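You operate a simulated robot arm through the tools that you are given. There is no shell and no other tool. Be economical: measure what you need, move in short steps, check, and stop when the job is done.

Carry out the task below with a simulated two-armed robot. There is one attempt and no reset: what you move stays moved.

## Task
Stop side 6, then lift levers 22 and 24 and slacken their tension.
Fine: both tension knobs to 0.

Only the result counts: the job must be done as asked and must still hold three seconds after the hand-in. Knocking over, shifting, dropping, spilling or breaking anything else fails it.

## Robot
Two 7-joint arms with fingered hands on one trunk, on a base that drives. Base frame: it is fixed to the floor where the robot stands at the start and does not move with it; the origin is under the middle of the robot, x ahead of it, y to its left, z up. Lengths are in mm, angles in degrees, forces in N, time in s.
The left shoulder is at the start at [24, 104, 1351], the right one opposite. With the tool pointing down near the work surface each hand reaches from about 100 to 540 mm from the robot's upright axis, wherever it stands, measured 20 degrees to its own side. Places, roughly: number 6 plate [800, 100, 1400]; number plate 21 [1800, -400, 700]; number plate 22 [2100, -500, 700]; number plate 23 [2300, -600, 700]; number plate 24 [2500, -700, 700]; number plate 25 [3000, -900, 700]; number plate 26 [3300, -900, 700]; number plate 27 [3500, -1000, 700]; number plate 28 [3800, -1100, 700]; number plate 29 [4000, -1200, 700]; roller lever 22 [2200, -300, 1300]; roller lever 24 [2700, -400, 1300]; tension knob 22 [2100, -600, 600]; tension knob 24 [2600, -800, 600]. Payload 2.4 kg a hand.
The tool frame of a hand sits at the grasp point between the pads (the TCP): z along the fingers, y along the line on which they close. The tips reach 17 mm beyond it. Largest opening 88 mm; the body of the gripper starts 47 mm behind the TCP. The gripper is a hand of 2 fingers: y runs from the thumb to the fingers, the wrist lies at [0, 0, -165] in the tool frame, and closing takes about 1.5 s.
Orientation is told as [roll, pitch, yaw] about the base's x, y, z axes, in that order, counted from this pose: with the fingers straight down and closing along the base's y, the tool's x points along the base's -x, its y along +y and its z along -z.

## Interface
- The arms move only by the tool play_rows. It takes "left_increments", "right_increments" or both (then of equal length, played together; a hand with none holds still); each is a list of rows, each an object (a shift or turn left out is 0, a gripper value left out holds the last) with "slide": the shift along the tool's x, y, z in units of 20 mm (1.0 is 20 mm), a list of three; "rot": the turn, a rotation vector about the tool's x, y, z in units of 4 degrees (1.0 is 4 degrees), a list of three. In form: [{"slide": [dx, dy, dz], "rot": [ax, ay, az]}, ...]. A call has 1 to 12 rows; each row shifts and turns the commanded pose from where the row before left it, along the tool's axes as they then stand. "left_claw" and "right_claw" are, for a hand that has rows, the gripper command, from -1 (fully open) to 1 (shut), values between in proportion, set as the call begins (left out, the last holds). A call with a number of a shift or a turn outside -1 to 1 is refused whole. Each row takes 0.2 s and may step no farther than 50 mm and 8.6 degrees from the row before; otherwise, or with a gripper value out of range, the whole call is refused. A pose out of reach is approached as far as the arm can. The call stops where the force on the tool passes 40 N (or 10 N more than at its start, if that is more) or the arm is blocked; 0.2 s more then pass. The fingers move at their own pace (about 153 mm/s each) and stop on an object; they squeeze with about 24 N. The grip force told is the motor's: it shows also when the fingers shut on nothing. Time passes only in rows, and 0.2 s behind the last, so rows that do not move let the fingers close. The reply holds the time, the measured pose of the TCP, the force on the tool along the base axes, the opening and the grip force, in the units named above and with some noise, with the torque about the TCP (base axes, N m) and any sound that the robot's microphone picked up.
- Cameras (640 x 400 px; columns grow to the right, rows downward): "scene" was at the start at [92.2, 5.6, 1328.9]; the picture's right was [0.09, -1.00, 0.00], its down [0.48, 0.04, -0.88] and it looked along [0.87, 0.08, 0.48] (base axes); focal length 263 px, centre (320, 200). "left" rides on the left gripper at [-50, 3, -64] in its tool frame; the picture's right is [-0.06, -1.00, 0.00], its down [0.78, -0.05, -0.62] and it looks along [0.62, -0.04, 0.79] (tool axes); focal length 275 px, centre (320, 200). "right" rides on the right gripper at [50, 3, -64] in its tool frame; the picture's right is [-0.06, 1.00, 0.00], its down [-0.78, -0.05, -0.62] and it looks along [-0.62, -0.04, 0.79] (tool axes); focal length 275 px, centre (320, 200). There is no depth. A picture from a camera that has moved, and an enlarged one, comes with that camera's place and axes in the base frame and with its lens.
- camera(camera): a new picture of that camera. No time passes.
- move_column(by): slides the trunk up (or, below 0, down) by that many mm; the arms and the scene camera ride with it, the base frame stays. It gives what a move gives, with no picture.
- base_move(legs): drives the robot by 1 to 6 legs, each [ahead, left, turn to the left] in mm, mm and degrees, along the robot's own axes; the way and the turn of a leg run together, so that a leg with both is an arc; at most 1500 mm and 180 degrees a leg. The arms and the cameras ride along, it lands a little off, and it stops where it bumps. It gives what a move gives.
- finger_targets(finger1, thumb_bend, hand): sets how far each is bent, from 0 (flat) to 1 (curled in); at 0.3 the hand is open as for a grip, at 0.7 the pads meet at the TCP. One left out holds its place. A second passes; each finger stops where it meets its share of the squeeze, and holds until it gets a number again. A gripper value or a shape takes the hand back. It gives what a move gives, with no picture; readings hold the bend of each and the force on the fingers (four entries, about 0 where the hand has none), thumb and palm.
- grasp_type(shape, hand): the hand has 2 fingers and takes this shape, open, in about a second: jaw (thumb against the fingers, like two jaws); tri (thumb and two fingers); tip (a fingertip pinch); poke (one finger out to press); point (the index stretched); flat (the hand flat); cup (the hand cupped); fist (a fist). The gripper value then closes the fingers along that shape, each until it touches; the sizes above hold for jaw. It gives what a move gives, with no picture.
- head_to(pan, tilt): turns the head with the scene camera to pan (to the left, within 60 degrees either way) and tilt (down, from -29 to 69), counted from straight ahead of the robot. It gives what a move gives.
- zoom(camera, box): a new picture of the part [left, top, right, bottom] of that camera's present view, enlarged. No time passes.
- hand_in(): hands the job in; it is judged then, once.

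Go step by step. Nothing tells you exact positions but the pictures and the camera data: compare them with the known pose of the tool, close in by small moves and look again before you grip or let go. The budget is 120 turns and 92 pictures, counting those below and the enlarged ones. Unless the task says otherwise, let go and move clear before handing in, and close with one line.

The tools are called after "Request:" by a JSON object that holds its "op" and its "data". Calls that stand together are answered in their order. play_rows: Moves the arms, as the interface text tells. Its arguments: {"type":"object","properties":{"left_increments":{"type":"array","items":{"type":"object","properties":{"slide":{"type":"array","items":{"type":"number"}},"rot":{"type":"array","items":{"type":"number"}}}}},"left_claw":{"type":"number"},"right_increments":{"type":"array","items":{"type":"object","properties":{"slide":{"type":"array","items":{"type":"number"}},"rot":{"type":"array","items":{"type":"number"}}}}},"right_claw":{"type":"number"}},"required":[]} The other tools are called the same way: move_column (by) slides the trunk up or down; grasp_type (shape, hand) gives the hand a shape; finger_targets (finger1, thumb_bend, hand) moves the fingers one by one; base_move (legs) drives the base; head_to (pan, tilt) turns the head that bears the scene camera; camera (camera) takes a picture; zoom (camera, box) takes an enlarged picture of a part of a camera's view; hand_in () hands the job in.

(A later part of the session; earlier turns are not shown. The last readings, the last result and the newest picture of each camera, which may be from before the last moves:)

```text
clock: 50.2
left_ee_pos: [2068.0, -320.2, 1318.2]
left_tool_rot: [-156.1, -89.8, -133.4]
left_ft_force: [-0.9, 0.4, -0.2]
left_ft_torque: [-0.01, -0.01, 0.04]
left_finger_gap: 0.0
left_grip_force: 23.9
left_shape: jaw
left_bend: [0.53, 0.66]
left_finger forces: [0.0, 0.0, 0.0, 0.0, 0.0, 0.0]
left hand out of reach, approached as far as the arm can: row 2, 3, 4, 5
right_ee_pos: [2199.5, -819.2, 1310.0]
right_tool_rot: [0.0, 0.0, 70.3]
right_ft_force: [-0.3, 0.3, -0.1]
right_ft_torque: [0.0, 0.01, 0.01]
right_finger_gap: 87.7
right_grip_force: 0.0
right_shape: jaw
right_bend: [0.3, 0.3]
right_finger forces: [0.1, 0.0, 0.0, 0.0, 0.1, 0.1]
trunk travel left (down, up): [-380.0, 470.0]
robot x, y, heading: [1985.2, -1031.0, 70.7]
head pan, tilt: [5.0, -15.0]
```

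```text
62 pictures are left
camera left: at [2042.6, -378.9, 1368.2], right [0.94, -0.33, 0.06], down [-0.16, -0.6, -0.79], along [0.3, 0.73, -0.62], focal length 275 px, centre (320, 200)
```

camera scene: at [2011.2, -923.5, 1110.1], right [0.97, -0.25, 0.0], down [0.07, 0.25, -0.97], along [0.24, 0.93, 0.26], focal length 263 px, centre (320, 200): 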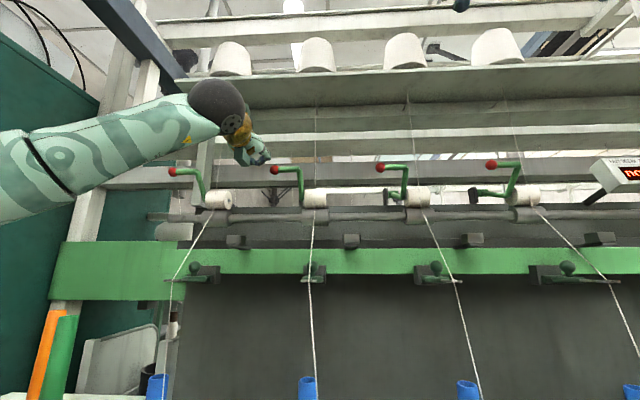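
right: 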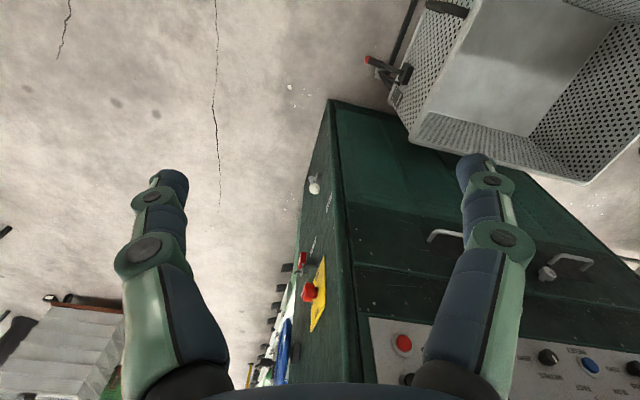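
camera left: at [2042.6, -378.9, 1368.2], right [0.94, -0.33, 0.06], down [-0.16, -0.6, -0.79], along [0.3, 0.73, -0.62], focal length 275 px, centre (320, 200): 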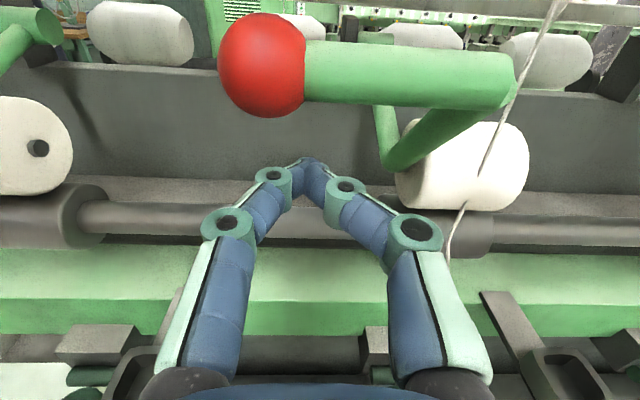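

The arm is at full reach. I'll back the hand off, drive the base 120 mm closer, and re-approach.

Request:
{"op": "play_rows", "data": {"left_increments": [{"slide": [0.6, 0, 0]}, {"slide": [0, 0, -1]}, {"slide": [0, 0, -1]}, {"slide": [0, 0, -1]}, {"slide": [0, 0, -1]}, {"slide": [0, 0, -1]}, {"slide": [0, 0, -1]}]}}

Request:
{"op": "base_move", "data": {"legs": [[125, 0, 0]]}}

Request:
{"op": "camera", "data": {"camera": "left"}}

```text
clock: 51.8
left_ee_pos: [2027.2, -433.1, 1306.8]
left_tool_rot: [-154.1, -89.8, -135.2]
left_ft_force: [0.5, 0.2, -0.1]
left_ft_torque: [-0.02, 0.01, 0.0]
left_finger_gap: 0.0
left_grip_force: 24.6
left_shape: jaw
left_bend: [0.53, 0.66]
left_finger forces: [0.0, 0.0, 0.0, 0.1, 0.0, 0.0]
right_ee_pos: [2199.4, -819.7, 1311.1]
right_tool_rot: [0.0, 0.0, 70.3]
right_ft_force: [0.3, 0.4, 0.7]
right_ft_torque: [0.0, 0.04, 0.0]
right_finger_gap: 87.9
right_grip_force: 0.1
right_shape: jaw
right_bend: [0.3, 0.3]
right_finger forces: [0.0, 0.0, 0.0, 0.0, 0.0, 0.0]
trunk travel left (down, up): [-380.0, 470.0]
robot x, y, heading: [1981.6, -1028.9, 70.5]
head pan, tilt: [5.0, -15.0]
```

```text
clock: 53.1
left_ee_pos: [2070.6, -314.9, 1306.5]
left_tool_rot: [-149.2, -90.0, -140.2]
left_ft_force: [0.7, -0.7, 0.0]
left_ft_torque: [0.01, 0.02, 0.02]
left_finger_gap: 0.0
left_grip_force: 24.0
left_shape: jaw
left_bend: [0.53, 0.66]
left_finger forces: [0.1, 0.0, 0.0, 0.0, 0.0, 0.1]
right_ee_pos: [2240.5, -701.7, 1311.3]
right_tool_rot: [0.0, 0.2, 70.3]
right_ft_force: [0.0, 0.3, -0.8]
right_ft_torque: [0.02, -0.04, -0.01]
right_finger_gap: 88.1
right_grip_force: 0.1
right_shape: jaw
right_bend: [0.3, 0.3]
right_finger forces: [0.0, 0.0, 0.0, 0.1, 0.0, 0.0]
trunk travel left (down, up): [-380.0, 470.0]
robot x, y, heading: [2018.6, -910.7, 70.5]
head pan, tilt: [5.0, -15.0]
```

```text
61 pictures are left
camera left: at [2044.6, -373.7, 1355.3], right [0.94, -0.33, 0.06], down [-0.16, -0.6, -0.79], along [0.3, 0.73, -0.62], focal length 275 px, centre (320, 200)
```

left: 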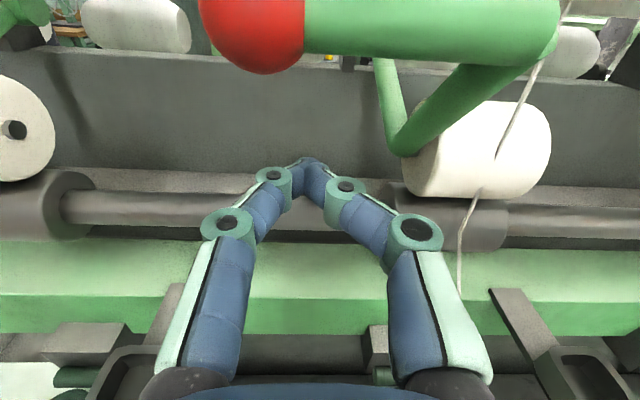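

Request:
{"op": "play_rows", "data": {"left_increments": [{"slide": [0, 0, 0.9]}, {"slide": [-0.5, 0, 0]}, {"slide": [-0.5, 0, 0]}, {"slide": [-0.5, 0, 0]}, {"slide": [-0.5, 0, 0]}]}}

Request:
{"op": "camera", "data": {"camera": "left"}}

```text
clock: 54.3
left_ee_pos: [2076.5, -298.0, 1345.1]
left_tool_rot: [-127.2, -89.8, -162.2]
left_ft_force: [-0.8, 0.3, -2.4]
left_ft_torque: [0.03, -0.03, -0.03]
left_finger_gap: 0.1
left_grip_force: 24.3
left_shape: jaw
left_bend: [0.53, 0.66]
left_finger forces: [0.6, 0.1, 0.1, 0.0, 1.7, 0.0]
right_ee_pos: [2242.6, -702.2, 1311.4]
right_tool_rot: [0.0, -0.1, 70.3]
right_ft_force: [-0.2, 0.4, 0.0]
right_ft_torque: [0.02, -0.01, 0.0]
right_finger_gap: 87.8
right_grip_force: 0.0
right_shape: jaw
right_bend: [0.3, 0.3]
right_finger forces: [0.0, 0.1, 0.0, 0.1, 0.0, 0.1]
trunk travel left (down, up): [-380.0, 470.0]
robot x, y, heading: [2025.1, -915.6, 70.3]
head pan, tilt: [5.0, -15.0]
```

```text
60 pictures are left
camera left: at [2050.1, -357.4, 1395.3], right [0.94, -0.33, 0.06], down [-0.16, -0.6, -0.78], along [0.3, 0.73, -0.62], focal length 275 px, centre (320, 200)
```

left: 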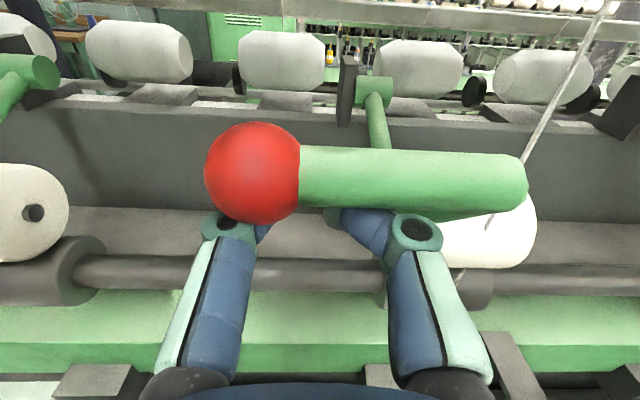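

Contact made: fingers under the bar. Now lifting along an arc (up, gradually forward).

Request:
{"op": "play_rows", "data": {"left_increments": [{"slide": [-0.5, 0, 0.05]}, {"slide": [-0.5, 0, 0.1]}, {"slide": [-0.5, 0, 0.15]}, {"slide": [-0.5, 0, 0.2]}, {"slide": [-0.5, 0, 0.25]}, {"slide": [-0.5, 0, 0.3]}]}}

Request:
{"op": "camera", "data": {"camera": "left"}}

```text
clock: 55.7
left_ee_pos: [2084.3, -279.4, 1407.5]
left_tool_rot: [-167.6, -89.8, -121.9]
left_ft_force: [-0.1, -0.8, 0.9]
left_ft_torque: [0.01, -0.04, 0.03]
left_finger_gap: 0.2
left_grip_force: 24.4
left_shape: jaw
left_bend: [0.53, 0.66]
left_finger forces: [0.0, 0.0, 0.0, 0.0, 0.0, 0.0]
right_ee_pos: [2241.1, -703.3, 1312.3]
right_tool_rot: [0.1, 0.1, 70.4]
right_ft_force: [-0.1, -0.4, 0.5]
right_ft_torque: [0.01, -0.02, 0.01]
right_finger_gap: 87.8
right_grip_force: 0.1
right_shape: jaw
right_bend: [0.3, 0.3]
right_finger forces: [0.1, 0.1, 0.0, 0.0, 0.0, 0.0]
trunk travel left (down, up): [-380.0, 470.0]
robot x, y, heading: [2028.4, -913.0, 70.2]
head pan, tilt: [5.0, -15.0]
```

```text
59 pictures are left
camera left: at [2057.1, -337.8, 1456.3], right [0.94, -0.33, 0.06], down [-0.16, -0.6, -0.79], along [0.3, 0.73, -0.61], focal length 275 px, centre (320, 200)
```

left: 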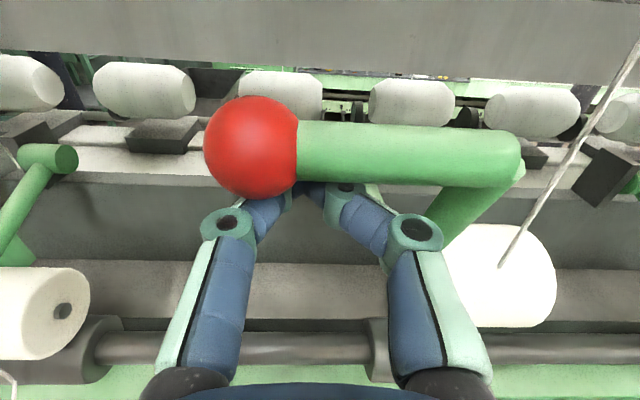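

The roller is up and the finger force is now zero, so it may be latched. I'll lower the fingers a little and see whether the lever stays.

Request:
{"op": "play_rows", "data": {"left_increments": [{"slide": [0.5, 0, 0]}, {"slide": [0.5, 0, 0]}, {"slide": [0.5, 0, 0]}]}}

Request:
{"op": "camera", "data": {"camera": "left"}}

Request:
{"op": "camera", "data": {"camera": "scene"}}

```text
clock: 56.5
left_ee_pos: [2082.0, -278.7, 1376.2]
left_tool_rot: [-155.6, -89.8, -133.8]
left_ft_force: [-0.1, -0.2, -0.3]
left_ft_torque: [0.0, 0.01, -0.01]
left_finger_gap: 0.0
left_grip_force: 23.5
left_shape: jaw
left_bend: [0.53, 0.66]
left_finger forces: [0.0, 0.1, 0.0, 0.0, 0.0, 0.0]
right_ee_pos: [2241.3, -703.7, 1311.3]
right_tool_rot: [0.0, 0.0, 70.2]
right_ft_force: [-0.1, 0.3, 0.1]
right_ft_torque: [0.04, -0.02, 0.0]
right_finger_gap: 87.9
right_grip_force: 0.1
right_shape: jaw
right_bend: [0.3, 0.3]
right_finger forces: [0.1, 0.0, 0.0, 0.1, 0.1, 0.0]
trunk travel left (down, up): [-380.0, 470.0]
robot x, y, heading: [2025.1, -917.0, 70.5]
head pan, tilt: [5.0, -15.0]
```

```text
58 pictures are left
camera left: at [2056.9, -337.6, 1425.3], right [0.94, -0.33, 0.06], down [-0.16, -0.6, -0.79], along [0.3, 0.73, -0.62], focal length 275 px, centre (320, 200)
```

left: 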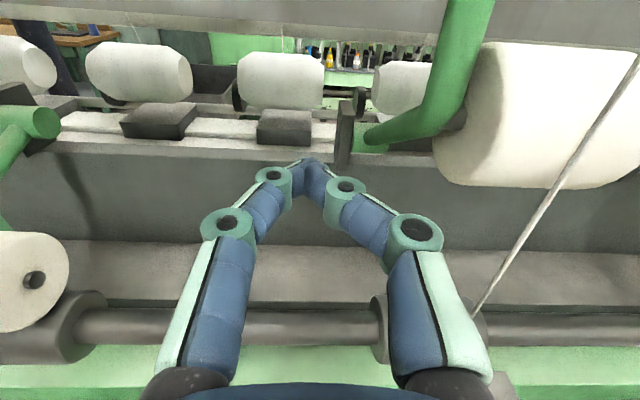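

```text
57 pictures are left
camera scene: at [2052.8, -806.4, 1110.1], right [0.97, -0.25, 0.0], down [0.07, 0.25, -0.97], along [0.24, 0.93, 0.26], focal length 263 px, centre (320, 200)
```

scene: 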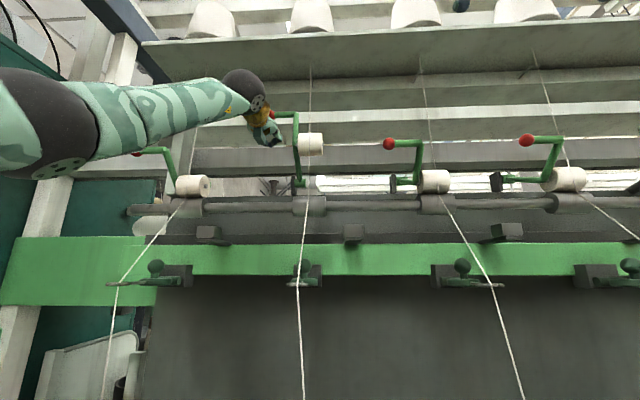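

Lever 22 is fully up and stays there. I'll withdraw the hand and the base straight back, shift right 519 mm to lever 24, and look.

Request:
{"op": "play_rows", "data": {"left_increments": [{"slide": [0, 0, -1]}, {"slide": [0, 0, -1]}, {"slide": [0.5, 0, -1]}, {"slide": [0.5, 0, -1]}, {"slide": [0.5, 0, -1]}, {"slide": [0.5, 0, -1]}, {"slide": [0.5, 0, 0]}, {"slide": [0.5, 0, 0]}, {"slide": [0.5, 0, 0]}]}}

Request:
{"op": "base_move", "data": {"legs": [[-200, 0, 0], [0, -519, 0]]}}

Request:
{"op": "camera", "data": {"camera": "scene"}}

Request:
{"op": "camera", "data": {"camera": "left"}}

```text
clock: 58.5
left_ee_pos: [2042.2, -392.1, 1306.1]
left_tool_rot: [-154.5, -89.8, -134.9]
left_ft_force: [0.4, -0.2, 0.3]
left_ft_torque: [0.04, 0.0, 0.0]
left_finger_gap: 0.0
left_grip_force: 23.7
left_shape: jaw
left_bend: [0.53, 0.66]
left_finger forces: [0.0, 0.1, 0.0, 0.0, 0.0, 0.1]
right_ee_pos: [2240.7, -701.6, 1311.8]
right_tool_rot: [-0.1, 0.0, 70.2]
right_ft_force: [0.7, 0.0, -0.7]
right_ft_torque: [0.01, 0.01, -0.03]
right_finger_gap: 88.0
right_grip_force: 0.0
right_shape: jaw
right_bend: [0.3, 0.3]
right_finger forces: [0.0, 0.0, 0.0, 0.0, 0.0, 0.1]
trunk travel left (down, up): [-380.0, 470.0]
robot x, y, heading: [2021.9, -912.4, 70.5]
head pan, tilt: [5.0, -15.0]
```

```text
clock: 62.7
left_ee_pos: [2466.7, -752.4, 1306.1]
left_tool_rot: [-162.2, -89.9, -127.2]
left_ft_force: [0.3, -0.2, -0.1]
left_ft_torque: [0.03, 0.02, 0.0]
left_finger_gap: 0.1
left_grip_force: 23.9
left_shape: jaw
left_bend: [0.53, 0.66]
left_finger forces: [0.0, 0.0, 0.0, 0.0, 0.0, 0.0]
right_ee_pos: [2662.9, -1063.5, 1311.2]
right_tool_rot: [-0.1, 0.0, 70.2]
right_ft_force: [-0.8, 0.0, -0.1]
right_ft_torque: [0.03, 0.01, -0.02]
right_finger_gap: 87.9
right_grip_force: 0.0
right_shape: jaw
right_bend: [0.3, 0.3]
right_finger forces: [0.0, 0.1, 0.1, 0.1, 0.1, 0.1]
trunk travel left (down, up): [-380.0, 470.0]
robot x, y, heading: [2446.3, -1273.8, 70.6]
head pan, tilt: [5.0, -15.0]
```

```text
56 pictures are left
camera scene: at [2475.2, -1166.7, 1110.1], right [0.97, -0.25, 0.0], down [0.07, 0.25, -0.97], along [0.25, 0.93, 0.26], focal length 263 px, centre (320, 200)
```

scene: 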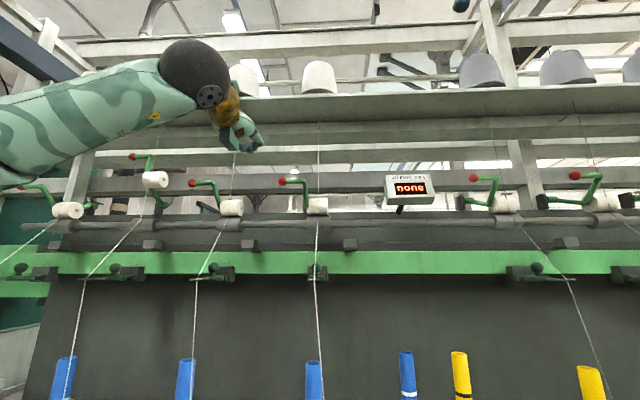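

```text
55 pictures are left
camera left: at [2440.1, -810.7, 1355.6], right [0.94, -0.33, 0.06], down [-0.16, -0.6, -0.79], along [0.3, 0.73, -0.62], focal length 275 px, centre (320, 200)
```

left: 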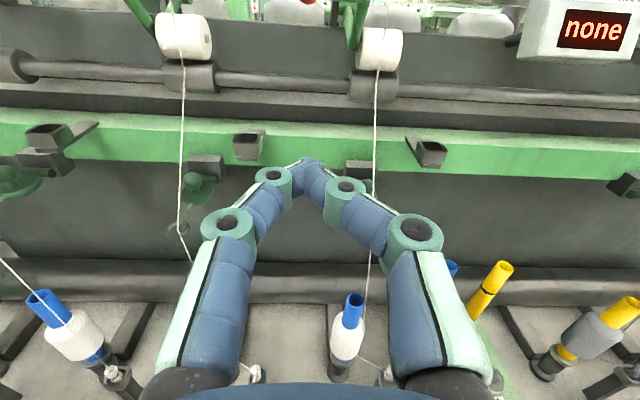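

Lever 24's ball is at about [2547, -473, 1348], 18 mm left of the hand's line — exactly the offset used before. Driving 200 mm forward and checking.

Request:
{"op": "base_move", "data": {"legs": [[200, 0, -0.2]]}}

Request:
{"op": "camera", "data": {"camera": "left"}}

```text
clock: 64.3
left_ee_pos: [2536.5, -563.3, 1306.6]
left_tool_rot: [-152.6, -89.9, -137.2]
left_ft_force: [0.4, -0.3, 0.3]
left_ft_torque: [-0.01, -0.01, 0.0]
left_finger_gap: 0.0
left_grip_force: 24.0
left_shape: jaw
left_bend: [0.53, 0.66]
left_finger forces: [0.1, 0.0, 0.0, 0.0, 0.1, 0.0]
right_ee_pos: [2733.5, -876.4, 1311.2]
right_tool_rot: [0.0, 0.2, 69.8]
right_ft_force: [0.3, 1.0, -0.9]
right_ft_torque: [0.01, 0.0, 0.01]
right_finger_gap: 88.0
right_grip_force: 0.0
right_shape: jaw
right_bend: [0.3, 0.3]
right_finger forces: [0.0, 0.0, 0.0, 0.1, 0.0, 0.1]
trunk travel left (down, up): [-380.0, 470.0]
robot x, y, heading: [2516.4, -1085.8, 70.1]
head pan, tilt: [5.0, -15.0]
```

```text
54 pictures are left
camera left: at [2510.4, -621.7, 1355.4], right [0.94, -0.34, 0.06], down [-0.16, -0.6, -0.79], along [0.3, 0.73, -0.62], focal length 275 px, centre (320, 200)
```

left: 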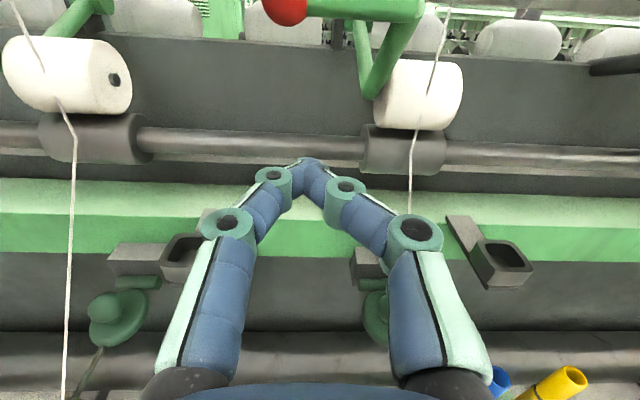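

Aligned the same as for lever 22. Sliding in beneath the bar and lifting along the same arc.

Request:
{"op": "play_rows", "data": {"left_increments": [{"slide": [0, 0, 0.97]}, {"slide": [0, 0, 0.97]}, {"slide": [0, 0, 0.97]}, {"slide": [0, 0, 0.97]}, {"slide": [0, 0, 0.97]}, {"slide": [-0.5, 0, 0]}, {"slide": [-0.5, 0, 0]}, {"slide": [-0.5, 0, 0]}]}}

Request:
{"op": "camera", "data": {"camera": "left"}}

```text
clock: 66.1
left_ee_pos: [2569.1, -472.5, 1336.7]
left_tool_rot: [-152.4, -89.8, -137.4]
left_ft_force: [0.4, 0.3, -0.8]
left_ft_torque: [-0.05, 0.03, -0.01]
left_finger_gap: 0.0
left_grip_force: 23.9
left_shape: jaw
left_bend: [0.53, 0.66]
left_finger forces: [0.1, 0.0, 0.0, 0.1, 0.0, 0.0]
right_ee_pos: [2731.2, -876.5, 1311.2]
right_tool_rot: [-0.1, 0.0, 69.9]
right_ft_force: [-1.2, 0.5, 0.2]
right_ft_torque: [0.01, -0.01, 0.01]
right_finger_gap: 88.0
right_grip_force: 0.2
right_shape: jaw
right_bend: [0.3, 0.3]
right_finger forces: [0.0, 0.1, 0.0, 0.0, 0.0, 0.1]
trunk travel left (down, up): [-380.0, 470.0]
robot x, y, heading: [2513.8, -1084.6, 70.1]
head pan, tilt: [5.0, -15.0]
```

```text
53 pictures are left
camera left: at [2542.9, -530.7, 1386.0], right [0.94, -0.34, 0.06], down [-0.16, -0.6, -0.79], along [0.3, 0.73, -0.62], focal length 275 px, centre (320, 200)
```

left: 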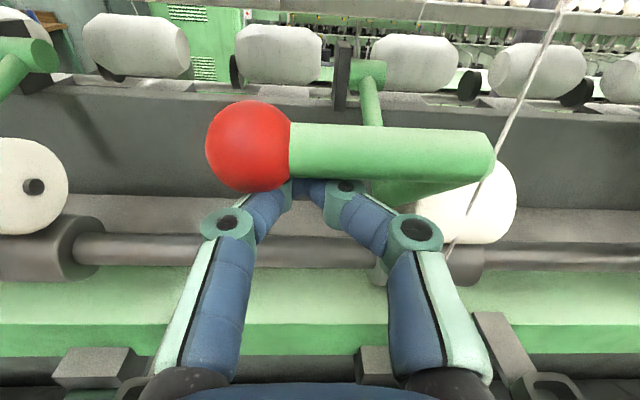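

Request:
{"op": "play_rows", "data": {"left_increments": [{"slide": [-0.5, 0, 0.1]}, {"slide": [-0.5, 0, 0.1]}, {"slide": [-0.5, 0, 0.1]}, {"slide": [-0.5, 0, 0.15]}, {"slide": [-0.5, 0, 0.2]}, {"slide": [-0.5, 0, 0.25]}, {"slide": [-0.5, 0, 0.3]}]}}

Request:
{"op": "play_rows", "data": {"left_increments": [{"slide": [0.5, 0, 0]}, {"slide": [0.5, 0, 0]}, {"slide": [0.5, 0, 0]}]}}

Request:
{"op": "camera", "data": {"camera": "left"}}

Request:
{"op": "camera", "data": {"camera": "scene"}}

```text
clock: 67.7
left_ee_pos: [2577.8, -450.1, 1405.8]
left_tool_rot: [-164.4, -89.8, -125.4]
left_ft_force: [-0.3, -0.1, -0.2]
left_ft_torque: [0.01, 0.0, 0.0]
left_finger_gap: 0.0
left_grip_force: 23.5
left_shape: jaw
left_bend: [0.53, 0.66]
left_finger forces: [0.0, 0.0, 0.0, 0.0, 0.1, 0.0]
right_ee_pos: [2733.7, -874.7, 1311.2]
right_tool_rot: [0.0, 0.1, 70.0]
right_ft_force: [0.2, -0.4, -0.2]
right_ft_torque: [-0.02, 0.03, 0.03]
right_finger_gap: 88.1
right_grip_force: 0.1
right_shape: jaw
right_bend: [0.3, 0.3]
right_finger forces: [0.0, 0.0, 0.0, 0.0, 0.0, 0.0]
trunk travel left (down, up): [-380.0, 470.0]
robot x, y, heading: [2515.0, -1083.8, 70.0]
head pan, tilt: [5.0, -15.0]
```

```text
clock: 68.5
left_ee_pos: [2576.8, -449.4, 1376.3]
left_tool_rot: [-148.8, -89.8, -141.0]
left_ft_force: [0.1, 0.5, -0.9]
left_ft_torque: [0.0, -0.02, 0.04]
left_finger_gap: 0.0
left_grip_force: 24.3
left_shape: jaw
left_bend: [0.53, 0.66]
left_finger forces: [0.0, 0.0, 0.0, 0.1, 0.0, 0.0]
right_ee_pos: [2731.9, -874.4, 1311.3]
right_tool_rot: [-0.1, -0.1, 69.9]
right_ft_force: [0.3, 0.3, 0.2]
right_ft_torque: [0.0, 0.01, -0.02]
right_finger_gap: 88.1
right_grip_force: 0.1
right_shape: jaw
right_bend: [0.3, 0.3]
right_finger forces: [0.0, 0.1, 0.0, 0.0, 0.1, 0.0]
trunk travel left (down, up): [-380.0, 470.0]
robot x, y, heading: [2513.5, -1086.3, 70.2]
head pan, tilt: [5.0, -15.0]
```

```text
52 pictures are left
camera left: at [2551.5, -508.8, 1425.7], right [0.94, -0.34, 0.06], down [-0.16, -0.6, -0.79], along [0.3, 0.73, -0.62], focal length 275 px, centre (320, 200)
```

left: 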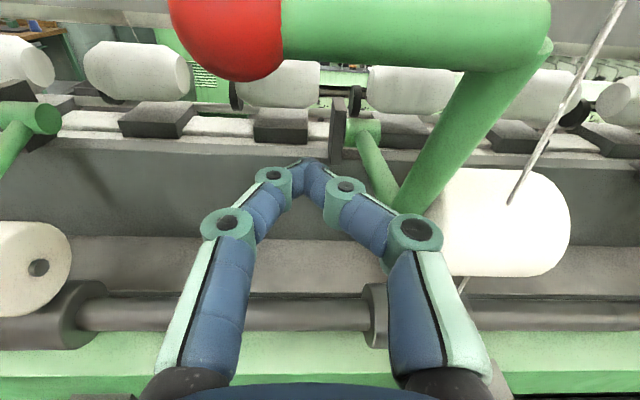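

```text
51 pictures are left
camera scene: at [2543.6, -978.4, 1110.1], right [0.97, -0.26, 0.0], down [0.07, 0.25, -0.97], along [0.25, 0.93, 0.26], focal length 263 px, centre (320, 200)
```

scene: 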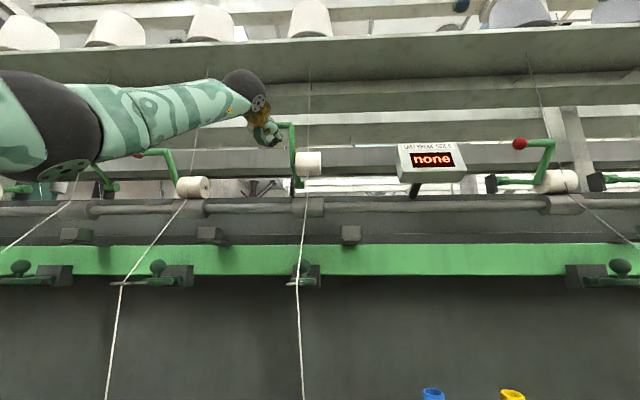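

Lever 24 is raised but not as far as 22 went. I'll lift again, higher and further in.

Request:
{"op": "play_rows", "data": {"left_increments": [{}, {}]}}

Request:
{"op": "camera", "data": {"camera": "left"}}

```text
clock: 69.1
left_ee_pos: [2578.1, -450.6, 1377.1]
left_tool_rot: [-155.4, -89.8, -134.4]
left_ft_force: [-0.4, 0.3, -1.0]
left_ft_torque: [0.03, 0.0, -0.01]
left_finger_gap: 0.1
left_grip_force: 23.7
left_shape: jaw
left_bend: [0.53, 0.66]
left_finger forces: [0.0, 0.0, 0.0, 0.0, 0.0, 0.0]
right_ee_pos: [2733.3, -875.9, 1312.2]
right_tool_rot: [0.0, 0.0, 69.9]
right_ft_force: [-0.4, -0.1, 0.5]
right_ft_torque: [-0.01, 0.01, -0.01]
right_finger_gap: 87.8
right_grip_force: 0.0
right_shape: jaw
right_bend: [0.3, 0.3]
right_finger forces: [0.0, 0.0, 0.1, 0.0, 0.1, 0.1]
trunk travel left (down, up): [-380.0, 470.0]
robot x, y, heading: [2512.4, -1082.9, 70.2]
head pan, tilt: [5.0, -15.0]
```

```text
50 pictures are left
camera left: at [2551.4, -508.7, 1425.8], right [0.94, -0.34, 0.06], down [-0.16, -0.6, -0.79], along [0.3, 0.73, -0.62], focal length 275 px, centre (320, 200)
```

left: 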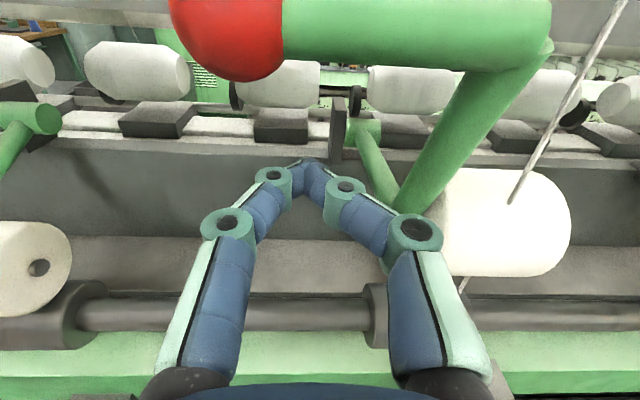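

It's held by friction partway. Lifting further, up and then in.

Request:
{"op": "play_rows", "data": {"left_increments": [{"slide": [-0.7, 0, 0]}, {"slide": [-0.7, 0, 0]}, {"slide": [-0.5, 0, 0.3]}, {"slide": [-0.5, 0, 0.3]}, {"slide": [-0.5, 0, 0.4]}, {"slide": [-0.5, 0, 0.5]}, {"slide": [-0.4, 0, 0.5]}, {}]}}

Request:
{"op": "camera", "data": {"camera": "left"}}

Request:
{"op": "camera", "data": {"camera": "scene"}}

```text
clock: 70.9
left_ee_pos: [2585.9, -429.5, 1432.9]
left_tool_rot: [-161.5, -89.9, -128.3]
left_ft_force: [0.0, -0.8, 1.2]
left_ft_torque: [-0.01, 0.01, 0.01]
left_finger_gap: 0.0
left_grip_force: 24.3
left_shape: jaw
left_bend: [0.53, 0.66]
left_finger forces: [0.0, 0.0, 0.0, 0.0, 0.0, 0.0]
left hand out of reach, approached as far as the arm can: row 6, 7
right_ee_pos: [2732.7, -875.7, 1312.5]
right_tool_rot: [0.1, 0.0, 69.9]
right_ft_force: [0.3, 0.8, 0.3]
right_ft_torque: [-0.05, -0.09, -0.02]
right_finger_gap: 88.1
right_grip_force: 0.0
right_shape: jaw
right_bend: [0.3, 0.3]
right_finger forces: [0.0, 0.2, 0.0, 0.0, 0.0, 0.0]
trunk travel left (down, up): [-380.0, 470.0]
robot x, y, heading: [2511.1, -1085.7, 70.2]
head pan, tilt: [5.0, -15.0]
```

```text
49 pictures are left
camera left: at [2559.1, -487.8, 1483.1], right [0.94, -0.34, 0.06], down [-0.16, -0.6, -0.79], along [0.3, 0.73, -0.62], focal length 275 px, centre (320, 200)
```

left: 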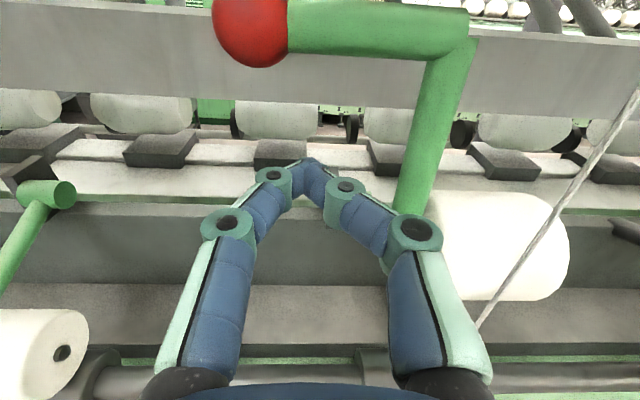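

```text
48 pictures are left
camera scene: at [2543.6, -978.4, 1110.1], right [0.97, -0.26, 0.0], down [0.07, 0.25, -0.97], along [0.25, 0.93, 0.26], focal length 263 px, centre (320, 200)
```

scene: 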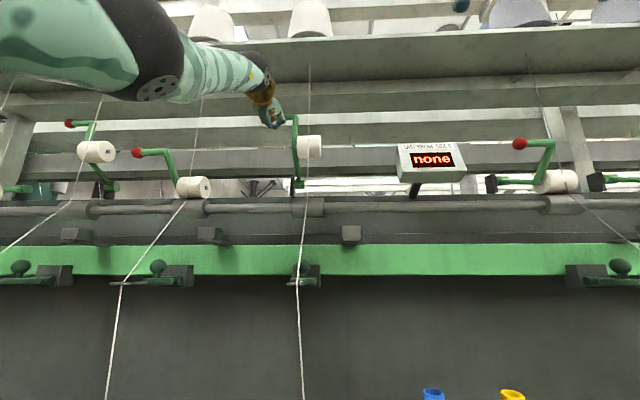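

Lever 24 has now snapped fully up like 22. Withdrawing the hand and base.

Request:
{"op": "play_rows", "data": {"left_increments": [{"slide": [0.5, 0, -0.5]}, {"slide": [0.5, 0, -1]}, {"slide": [0.5, 0, -1]}, {"slide": [0.5, 0, -1]}, {"slide": [0.5, 0, -1]}, {"slide": [0.5, 0, -1]}, {"slide": [0.5, 0, -1]}, {"slide": [0.5, 0, -0.5]}]}}

Request:
{"op": "base_move", "data": {"legs": [[-260, 0, 0]]}}

Request:
{"op": "head_to", "data": {"pan": 0, "tilt": -8}}

Request:
{"op": "zoom", "data": {"camera": "scene", "box": [100, 80, 400, 267]}}

```text
clock: 72.7
left_ee_pos: [2537.8, -562.5, 1353.4]
left_tool_rot: [-148.3, -89.7, -141.5]
left_ft_force: [-0.3, -0.4, -0.4]
left_ft_torque: [0.01, 0.02, 0.01]
left_finger_gap: 0.0
left_grip_force: 24.7
left_shape: jaw
left_bend: [0.53, 0.66]
left_finger forces: [0.1, 0.0, 0.0, 0.0, 0.1, 0.1]
right_ee_pos: [2732.8, -876.2, 1311.4]
right_tool_rot: [0.0, 0.0, 69.9]
right_ft_force: [0.0, 0.0, 0.1]
right_ft_torque: [0.03, 0.0, 0.0]
right_finger_gap: 88.0
right_grip_force: 0.0
right_shape: jaw
right_bend: [0.3, 0.3]
right_finger forces: [0.0, 0.0, 0.1, 0.0, 0.0, 0.0]
trunk travel left (down, up): [-380.0, 470.0]
robot x, y, heading: [2516.1, -1080.1, 70.0]
head pan, tilt: [5.0, -15.0]
```

```text
clock: 74.5
left_ee_pos: [2447.8, -808.3, 1353.8]
left_tool_rot: [-160.6, -89.8, -129.1]
left_ft_force: [-0.1, 0.5, -0.3]
left_ft_torque: [0.01, 0.0, 0.0]
left_finger_gap: 0.0
left_grip_force: 24.3
left_shape: jaw
left_bend: [0.53, 0.66]
left_finger forces: [0.0, 0.0, 0.1, 0.0, 0.1, 0.1]
right_ee_pos: [2642.7, -1122.6, 1311.7]
right_tool_rot: [0.0, 0.0, 70.0]
right_ft_force: [-0.3, -0.4, -0.1]
right_ft_torque: [-0.01, -0.01, 0.04]
right_finger_gap: 88.0
right_grip_force: 0.0
right_shape: jaw
right_bend: [0.3, 0.3]
right_finger forces: [0.0, 0.1, 0.0, 0.0, 0.0, 0.0]
trunk travel left (down, up): [-380.0, 470.0]
robot x, y, heading: [2424.5, -1330.1, 70.2]
head pan, tilt: [5.0, -15.0]
```

```text
clock: 75.2
left_ee_pos: [2448.2, -808.3, 1353.4]
left_tool_rot: [-156.2, -89.8, -133.5]
left_ft_force: [0.0, 0.4, 1.3]
left_ft_torque: [-0.03, 0.0, -0.03]
left_finger_gap: 0.0
left_grip_force: 24.0
left_shape: jaw
left_bend: [0.53, 0.66]
left_finger forces: [0.1, 0.0, 0.0, 0.0, 0.1, 0.0]
right_ee_pos: [2642.8, -1122.0, 1310.7]
right_tool_rot: [0.0, -0.1, 70.0]
right_ft_force: [0.1, 0.1, -0.4]
right_ft_torque: [-0.02, 0.04, -0.01]
right_finger_gap: 87.8
right_grip_force: 0.0
right_shape: jaw
right_bend: [0.3, 0.3]
right_finger forces: [0.0, 0.0, 0.0, 0.0, 0.0, 0.0]
trunk travel left (down, up): [-380.0, 470.0]
robot x, y, heading: [2423.3, -1328.4, 69.8]
head pan, tilt: [0.0, -8.0]
```

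```text
2.13 times, centred on (250, 174) of scene
camera zoom: at [2462.3, -1222.0, 1100.0], right [0.94, -0.34, 0.0], down [0.05, 0.13, -0.99], along [0.34, 0.93, 0.14], focal length 562 px, centre (469, 256)
```

zoom: 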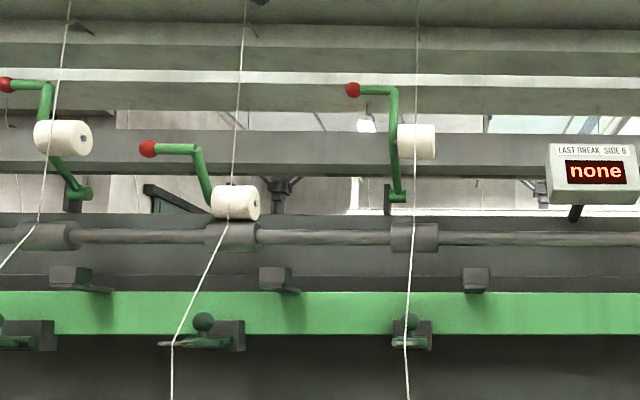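

Both levers are fully up and identical. Now the knobs: back off a little, lower the trunk fully, and look at them.

Request:
{"op": "base_move", "data": {"legs": [[-140, 0, 0]]}}

Request:
{"op": "move_column", "data": {"by": -378}}

Request:
{"op": "head_to", "data": {"pan": 0, "tilt": 12}}

Request:
{"op": "camera", "data": {"camera": "scene"}}

```text
clock: 76.6
left_ee_pos: [2399.7, -941.2, 1355.1]
left_tool_rot: [-161.1, -89.8, -128.7]
left_ft_force: [0.2, 0.1, 0.3]
left_ft_torque: [0.01, 0.0, 0.01]
left_finger_gap: 0.0
left_grip_force: 23.7
left_shape: jaw
left_bend: [0.53, 0.66]
left_finger forces: [0.0, 0.1, 0.1, 0.0, 0.0, 0.0]
right_ee_pos: [2594.0, -1256.7, 1310.7]
right_tool_rot: [0.0, 0.1, 70.0]
right_ft_force: [-0.4, -0.8, 0.3]
right_ft_torque: [0.01, 0.03, -0.01]
right_finger_gap: 87.8
right_grip_force: 0.0
right_shape: jaw
right_bend: [0.3, 0.3]
right_finger forces: [0.0, 0.1, 0.0, 0.1, 0.0, 0.0]
trunk travel left (down, up): [-380.0, 470.0]
robot x, y, heading: [2377.3, -1464.8, 70.0]
head pan, tilt: [0.0, -8.0]
```

```text
clock: 80.2
left_ee_pos: [2400.6, -941.3, 977.0]
left_tool_rot: [-155.5, -89.7, -134.4]
left_ft_force: [-0.3, 0.2, 0.2]
left_ft_torque: [0.07, 0.01, 0.0]
left_finger_gap: 0.1
left_grip_force: 24.1
left_shape: jaw
left_bend: [0.53, 0.66]
left_finger forces: [0.1, 0.0, 0.1, 0.1, 0.0, 0.0]
right_ee_pos: [2616.2, -1192.4, 893.1]
right_tool_rot: [0.0, 9.9, 70.1]
right_ft_force: [0.3, -0.3, 0.1]
right_ft_torque: [0.0, 0.05, -0.01]
right_finger_gap: 87.8
right_grip_force: 0.1
right_shape: jaw
right_bend: [0.3, 0.3]
right_finger forces: [0.0, 0.0, 0.1, 0.0, 0.0, 0.0]
trunk travel left (down, up): [-2.0, 848.0]
robot x, y, heading: [2376.8, -1465.7, 70.2]
head pan, tilt: [0.0, -8.0]
```

```text
clock: 81.0
left_ee_pos: [2399.5, -940.9, 975.8]
left_tool_rot: [-155.4, -89.9, -134.5]
left_ft_force: [-1.0, 0.7, -0.5]
left_ft_torque: [-0.01, 0.01, -0.02]
left_finger_gap: 0.2
left_grip_force: 23.6
left_shape: jaw
left_bend: [0.53, 0.66]
left_finger forces: [0.1, 0.1, 0.0, 0.1, 0.1, 0.0]
right_ee_pos: [2616.4, -1192.1, 895.0]
right_tool_rot: [0.0, 9.9, 70.0]
right_ft_force: [0.1, 0.0, -0.1]
right_ft_torque: [-0.05, -0.02, -0.02]
right_finger_gap: 87.9
right_grip_force: 0.1
right_shape: jaw
right_bend: [0.3, 0.3]
right_finger forces: [0.1, 0.0, 0.0, 0.1, 0.1, 0.0]
trunk travel left (down, up): [-2.0, 848.0]
robot x, y, heading: [2374.7, -1464.2, 70.1]
head pan, tilt: [0.0, 12.0]
```

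```text
46 pictures are left
camera scene: at [2422.9, -1330.7, 696.2], right [0.94, -0.34, 0.0], down [-0.07, -0.2, -0.98], along [0.33, 0.92, -0.21], focal length 263 px, centre (320, 200)
```

scene: 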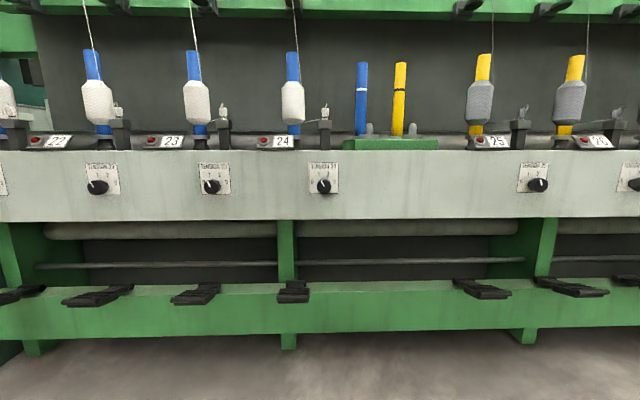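

Request:
{"op": "zoom", "data": {"camera": "scene", "box": [290, 150, 360, 210]}}

Request:
{"op": "zoom", "data": {"camera": "scene", "box": [65, 150, 135, 210]}}

```text
6.67 times, centred on (325, 180) of scene
camera zoom: at [2422.9, -1330.7, 696.2], right [0.94, -0.34, 0.0], down [-0.07, -0.2, -0.98], along [0.33, 0.92, -0.21], focal length 1756 px, centre (287, 333)
```

zoom: 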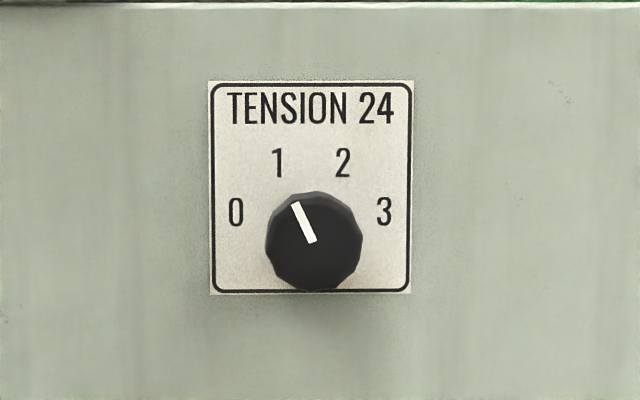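

```text
6.67 times, centred on (100, 180) of scene
camera zoom: at [2422.9, -1330.7, 696.2], right [0.94, -0.34, 0.0], down [-0.07, -0.2, -0.98], along [0.33, 0.92, -0.21], focal length 1756 px, centre (1787, 333)
```

zoom: 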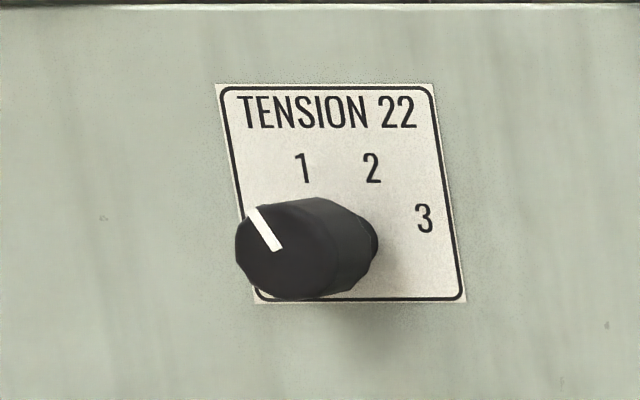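

Both knobs point at 1; 0 is 50° counter-clockwise. I'll lower the left hand to knob height (free space) to see whether it can stay horizontal there.

Request:
{"op": "play_rows", "data": {"left_increments": [{"slide": [1, 0, 0.3]}, {"slide": [1, 0, 0.3]}, {"slide": [1, 0, 0.3]}, {"slide": [1, 0, 0.3]}, {"slide": [1, 0, 0.3]}, {"slide": [1, 0, 0.3]}, {"slide": [1, 0, 0]}, {"slide": [1, 0, 0]}, {"slide": [1, 0, 0]}, {"slide": [1, 0, 0]}], "left_claw": -1}}

```text
clock: 83.2
left_ee_pos: [2392.2, -901.5, 833.0]
left_tool_rot: [-38.1, -89.8, 108.3]
left_ft_force: [0.2, 0.1, -0.2]
left_ft_torque: [0.02, 0.03, 0.01]
left_finger_gap: 88.0
left_grip_force: 0.0
left_shape: jaw
left_bend: [0.3, 0.3]
left_finger forces: [0.1, 0.0, 0.0, 0.0, 0.0, 0.0]
left hand out of reach, approached as far as the arm can: row 7, 8, 9, 10
right_ee_pos: [2616.9, -1192.2, 894.2]
right_tool_rot: [0.0, 9.8, 70.0]
right_ft_force: [0.5, -0.1, 0.3]
right_ft_torque: [-0.03, -0.02, 0.01]
right_finger_gap: 88.1
right_grip_force: 0.1
right_shape: jaw
right_bend: [0.3, 0.3]
right_finger forces: [0.0, 0.1, 0.1, 0.0, 0.0, 0.0]
trunk travel left (down, up): [-2.0, 848.0]
robot x, y, heading: [2374.0, -1460.6, 70.1]
head pan, tilt: [0.0, 12.0]
```

Horizontal isn't reachable this low, so I'll tilt the hand to about 32° below horizontal and turn about the knob's axis instead. Testing at knob height.

Request:
{"op": "play_rows", "data": {"left_increments": [{"rot": [0, 1, 0]}, {"rot": [0, 1, 0]}, {"rot": [0, 1, 0]}, {"rot": [0, 1, 0]}, {"rot": [0, 1, 0]}, {"rot": [0, 1, 0]}, {"rot": [0, 1, 0]}, {"rot": [0, 1, 0]}]}}

Request:
{"op": "play_rows", "data": {"left_increments": [{"slide": [0.93, 0, 0.58]}, {"slide": [0.93, 0, 0.58]}, {"slide": [0.93, 0, 0.58]}, {"slide": [0.93, 0, 0.58]}, {"slide": [0.93, 0, 0.58]}, {"slide": [0.93, 0, 0.58]}, {"slide": [0.93, 0, 0.58]}, {"slide": [0.93, 0, 0.58]}, {"slide": [0.93, 0, 0.58]}, {"slide": [0.93, 0, 0.58]}]}}

```text
clock: 85.0
left_ee_pos: [2392.0, -902.1, 834.0]
left_tool_rot: [-0.2, -58.1, 70.5]
left_ft_force: [0.1, 0.5, 0.2]
left_ft_torque: [0.0, -0.01, 0.0]
left_finger_gap: 87.8
left_grip_force: 0.1
left_shape: jaw
left_bend: [0.3, 0.3]
left_finger forces: [0.1, 0.0, 0.1, 0.0, 0.0, 0.0]
right_ee_pos: [2617.2, -1191.7, 893.7]
right_tool_rot: [0.0, 10.0, 70.0]
right_ft_force: [0.5, -0.6, -1.0]
right_ft_torque: [-0.04, 0.01, -0.04]
right_finger_gap: 87.9
right_grip_force: 0.0
right_shape: jaw
right_bend: [0.3, 0.3]
right_finger forces: [0.0, 0.0, 0.1, 0.1, 0.0, 0.0]
trunk travel left (down, up): [-2.0, 848.0]
robot x, y, heading: [2376.4, -1461.9, 69.9]
head pan, tilt: [0.0, 12.0]
```

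```text
clock: 87.2
left_ee_pos: [2393.8, -900.1, 614.1]
left_tool_rot: [-0.3, -58.2, 70.4]
left_ft_force: [0.0, -0.5, -0.8]
left_ft_torque: [0.0, 0.02, 0.0]
left_finger_gap: 88.1
left_grip_force: 0.0
left_shape: jaw
left_bend: [0.3, 0.3]
left_finger forces: [0.0, 0.0, 0.0, 0.0, 0.1, 0.0]
right_ee_pos: [2616.7, -1192.3, 894.4]
right_tool_rot: [0.0, 9.9, 70.0]
right_ft_force: [0.1, -0.1, -1.3]
right_ft_torque: [0.02, 0.03, -0.01]
right_finger_gap: 87.6
right_grip_force: 0.1
right_shape: jaw
right_bend: [0.3, 0.3]
right_finger forces: [0.0, 0.0, 0.0, 0.0, 0.0, 0.0]
trunk travel left (down, up): [-2.0, 848.0]
robot x, y, heading: [2378.5, -1464.2, 70.0]
head pan, tilt: [0.0, 12.0]
```

Reached. Now testing the needed swing about the knob axis in free space: +25°, then −50°, then back.

Request:
{"op": "play_rows", "data": {"left_increments": [{"rot": [-0.473, 0, 0.757]}, {"rot": [-0.473, 0, 0.757]}, {"rot": [-0.473, 0, 0.757]}, {"rot": [-0.473, 0, 0.757]}, {"rot": [-0.473, 0, 0.757]}, {"rot": [-0.473, 0, 0.757]}, {"rot": [-0.473, 0, 0.757]}]}}

Request:
{"op": "play_rows", "data": {"left_increments": [{"rot": [0.552, 0, -0.884]}, {"rot": [0.552, 0, -0.884]}, {"rot": [0.552, 0, -0.884]}, {"rot": [0.552, 0, -0.884]}, {"rot": [0.552, 0, -0.884]}, {"rot": [0.552, 0, -0.884]}, {"rot": [0.552, 0, -0.884]}, {"rot": [0.552, 0, -0.884]}, {"rot": [0.552, 0, -0.884]}, {"rot": [0.552, 0, -0.884]}, {"rot": [0.552, 0, -0.884]}, {"rot": [0.552, 0, -0.884]}]}}

```text
clock: 88.8
left_ee_pos: [2392.9, -900.2, 613.4]
left_tool_rot: [41.4, -50.5, 36.0]
left_ft_force: [0.6, 0.2, -0.6]
left_ft_torque: [0.0, 0.0, 0.0]
left_finger_gap: 88.2
left_grip_force: 0.0
left_shape: jaw
left_bend: [0.3, 0.3]
left_finger forces: [0.0, 0.0, 0.1, 0.1, 0.0, 0.0]
right_ee_pos: [2616.0, -1191.8, 893.6]
right_tool_rot: [0.0, 9.9, 70.1]
right_ft_force: [0.4, -1.0, -0.3]
right_ft_torque: [-0.02, -0.03, 0.0]
right_finger_gap: 87.7
right_grip_force: 0.1
right_shape: jaw
right_bend: [0.3, 0.3]
right_finger forces: [0.0, 0.1, 0.1, 0.1, 0.0, 0.0]
trunk travel left (down, up): [-2.0, 848.0]
robot x, y, heading: [2375.4, -1458.9, 69.9]
head pan, tilt: [0.0, 12.0]
```

```text
clock: 91.4
left_ee_pos: [2393.9, -900.3, 613.1]
left_tool_rot: [-41.8, -50.2, 104.6]
left_ft_force: [0.0, 0.8, 0.1]
left_ft_torque: [0.01, 0.0, -0.02]
left_finger_gap: 87.9
left_grip_force: 0.0
left_shape: jaw
left_bend: [0.3, 0.3]
left_finger forces: [0.0, 0.0, 0.1, 0.0, 0.0, 0.0]
right_ee_pos: [2615.8, -1193.0, 893.2]
right_tool_rot: [-0.1, 9.9, 70.0]
right_ft_force: [-0.1, 0.4, 0.0]
right_ft_torque: [0.02, 0.02, 0.02]
right_finger_gap: 87.8
right_grip_force: 0.1
right_shape: jaw
right_bend: [0.3, 0.3]
right_finger forces: [0.0, 0.0, 0.1, 0.0, 0.0, 0.0]
trunk travel left (down, up): [-2.0, 848.0]
robot x, y, heading: [2377.5, -1463.0, 70.0]
head pan, tilt: [0.0, 12.0]
```

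Both swing ends are reachable. Return to neutral roll, shift the base right 182 mm to line up with knob 24, and look from the hand.

Request:
{"op": "play_rows", "data": {"left_increments": [{"rot": [-0.552, 0, 0.884]}, {"rot": [-0.552, 0, 0.884]}, {"rot": [-0.552, 0, 0.884]}, {"rot": [-0.552, 0, 0.884]}, {"rot": [-0.552, 0, 0.884]}, {"rot": [-0.552, 0, 0.884]}]}}

Request:
{"op": "base_move", "data": {"legs": [[0, -182, 0]]}}

Request:
{"op": "camera", "data": {"camera": "left"}}

Request:
{"op": "camera", "data": {"camera": "scene"}}

```text
clock: 92.8
left_ee_pos: [2392.9, -901.4, 613.4]
left_tool_rot: [-0.1, -58.2, 70.3]
left_ft_force: [-0.3, -0.8, -0.5]
left_ft_torque: [0.02, 0.01, -0.02]
left_finger_gap: 88.4
left_grip_force: 0.0
left_shape: jaw
left_bend: [0.3, 0.3]
left_finger forces: [0.0, 0.0, 0.0, 0.1, 0.0, 0.0]
right_ee_pos: [2615.6, -1191.9, 893.4]
right_tool_rot: [-0.1, 9.9, 69.9]
right_ft_force: [-0.1, 0.1, -0.3]
right_ft_torque: [0.0, -0.04, 0.0]
right_finger_gap: 87.9
right_grip_force: 0.1
right_shape: jaw
right_bend: [0.3, 0.3]
right_finger forces: [0.0, 0.0, 0.1, 0.0, 0.1, 0.0]
trunk travel left (down, up): [-2.0, 848.0]
robot x, y, heading: [2375.1, -1462.9, 70.0]
head pan, tilt: [0.0, 12.0]
```

```text
clock: 94.3
left_ee_pos: [2562.6, -961.7, 614.1]
left_tool_rot: [-0.3, -58.1, 70.4]
left_ft_force: [0.5, 0.5, 0.5]
left_ft_torque: [-0.05, 0.04, -0.01]
left_finger_gap: 88.3
left_grip_force: 0.1
left_shape: jaw
left_bend: [0.3, 0.3]
left_finger forces: [0.0, 0.0, 0.1, 0.0, 0.0, 0.1]
right_ee_pos: [2787.8, -1254.8, 893.5]
right_tool_rot: [0.1, 9.8, 70.2]
right_ft_force: [-0.4, 0.0, 0.0]
right_ft_torque: [-0.03, 0.0, 0.03]
right_finger_gap: 87.9
right_grip_force: 0.0
right_shape: jaw
right_bend: [0.3, 0.3]
right_finger forces: [0.0, 0.1, 0.1, 0.0, 0.1, 0.0]
trunk travel left (down, up): [-2.0, 848.0]
robot x, y, heading: [2545.5, -1526.3, 70.0]
head pan, tilt: [0.0, 12.0]
```

```text
43 pictures are left
camera left: at [2548.9, -987.3, 689.4], right [0.95, -0.31, 0.05], down [-0.27, -0.9, -0.34], along [0.15, 0.31, -0.94], focal length 275 px, centre (320, 200)
```

left: 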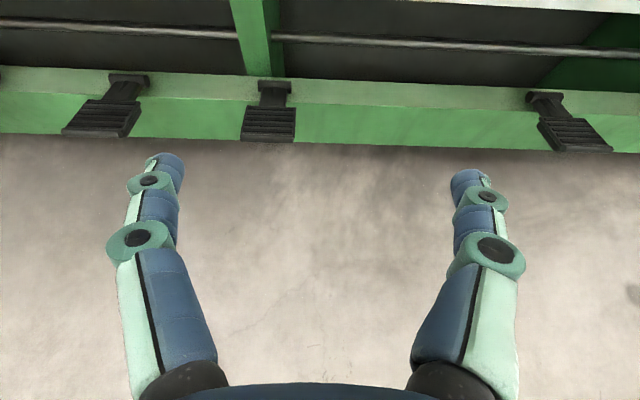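

```text
42 pictures are left
camera scene: at [2593.3, -1392.3, 696.1], right [0.94, -0.34, 0.0], down [-0.07, -0.2, -0.98], along [0.33, 0.92, -0.21], focal length 263 px, centre (320, 200)
```

scene: 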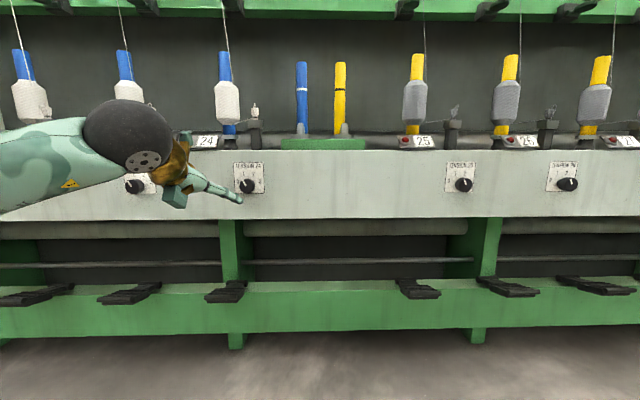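

Knob 24's face is at about [2641, -757, 600], laterally in line with the hand. Driving 160 mm forward and lowering 14 mm, then checking from the hand camera.

Request:
{"op": "base_move", "data": {"legs": [[160, 0, 0]]}}

Request:
{"op": "camera", "data": {"camera": "left"}}

Request:
{"op": "zoom", "data": {"camera": "scene", "box": [140, 130, 320, 250]}}

```text
clock: 95.8
left_ee_pos: [2618.2, -811.6, 614.4]
left_tool_rot: [-0.2, -58.1, 70.4]
left_ft_force: [-0.4, 0.2, -0.2]
left_ft_torque: [-0.03, 0.0, 0.03]
left_finger_gap: 87.8
left_grip_force: 0.0
left_shape: jaw
left_bend: [0.3, 0.3]
left_finger forces: [0.0, 0.0, 0.0, 0.0, 0.0, 0.1]
right_ee_pos: [2843.2, -1103.2, 894.2]
right_tool_rot: [0.0, 9.9, 70.0]
right_ft_force: [0.1, -0.8, 0.5]
right_ft_torque: [0.02, 0.02, 0.03]
right_finger_gap: 87.7
right_grip_force: 0.2
right_shape: jaw
right_bend: [0.3, 0.3]
right_finger forces: [0.1, 0.0, 0.0, 0.0, 0.0, 0.1]
trunk travel left (down, up): [-2.0, 848.0]
robot x, y, heading: [2602.4, -1369.1, 70.0]
head pan, tilt: [0.0, 12.0]
```

```text
41 pictures are left
camera left: at [2604.5, -836.0, 689.5], right [0.95, -0.31, 0.05], down [-0.27, -0.9, -0.34], along [0.15, 0.31, -0.94], focal length 275 px, centre (320, 200)
```

left: 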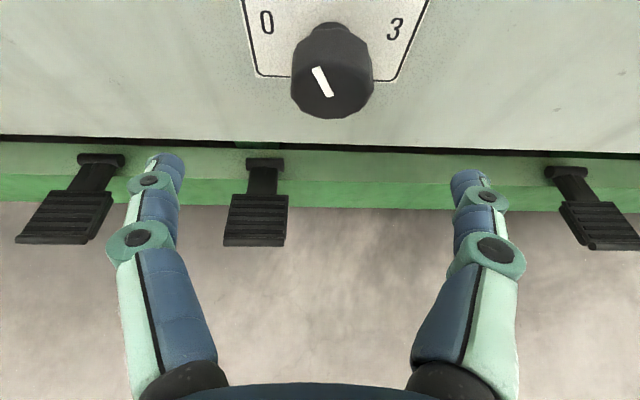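

```text
3.33 times, centred on (230, 190) of scene
camera zoom: at [2648.3, -1241.1, 696.1], right [0.94, -0.34, 0.0], down [-0.07, -0.2, -0.98], along [0.33, 0.92, -0.21], focal length 878 px, centre (620, 233)
```

zoom: 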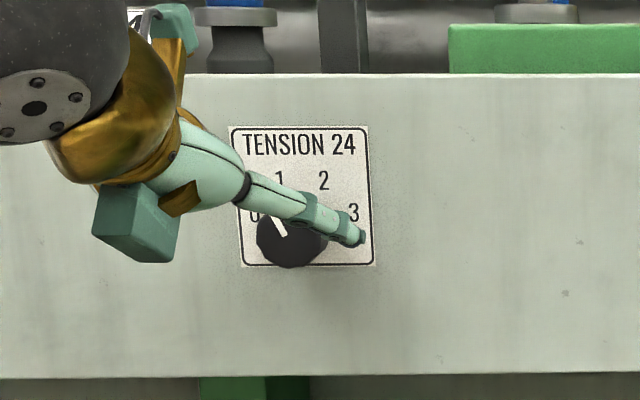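

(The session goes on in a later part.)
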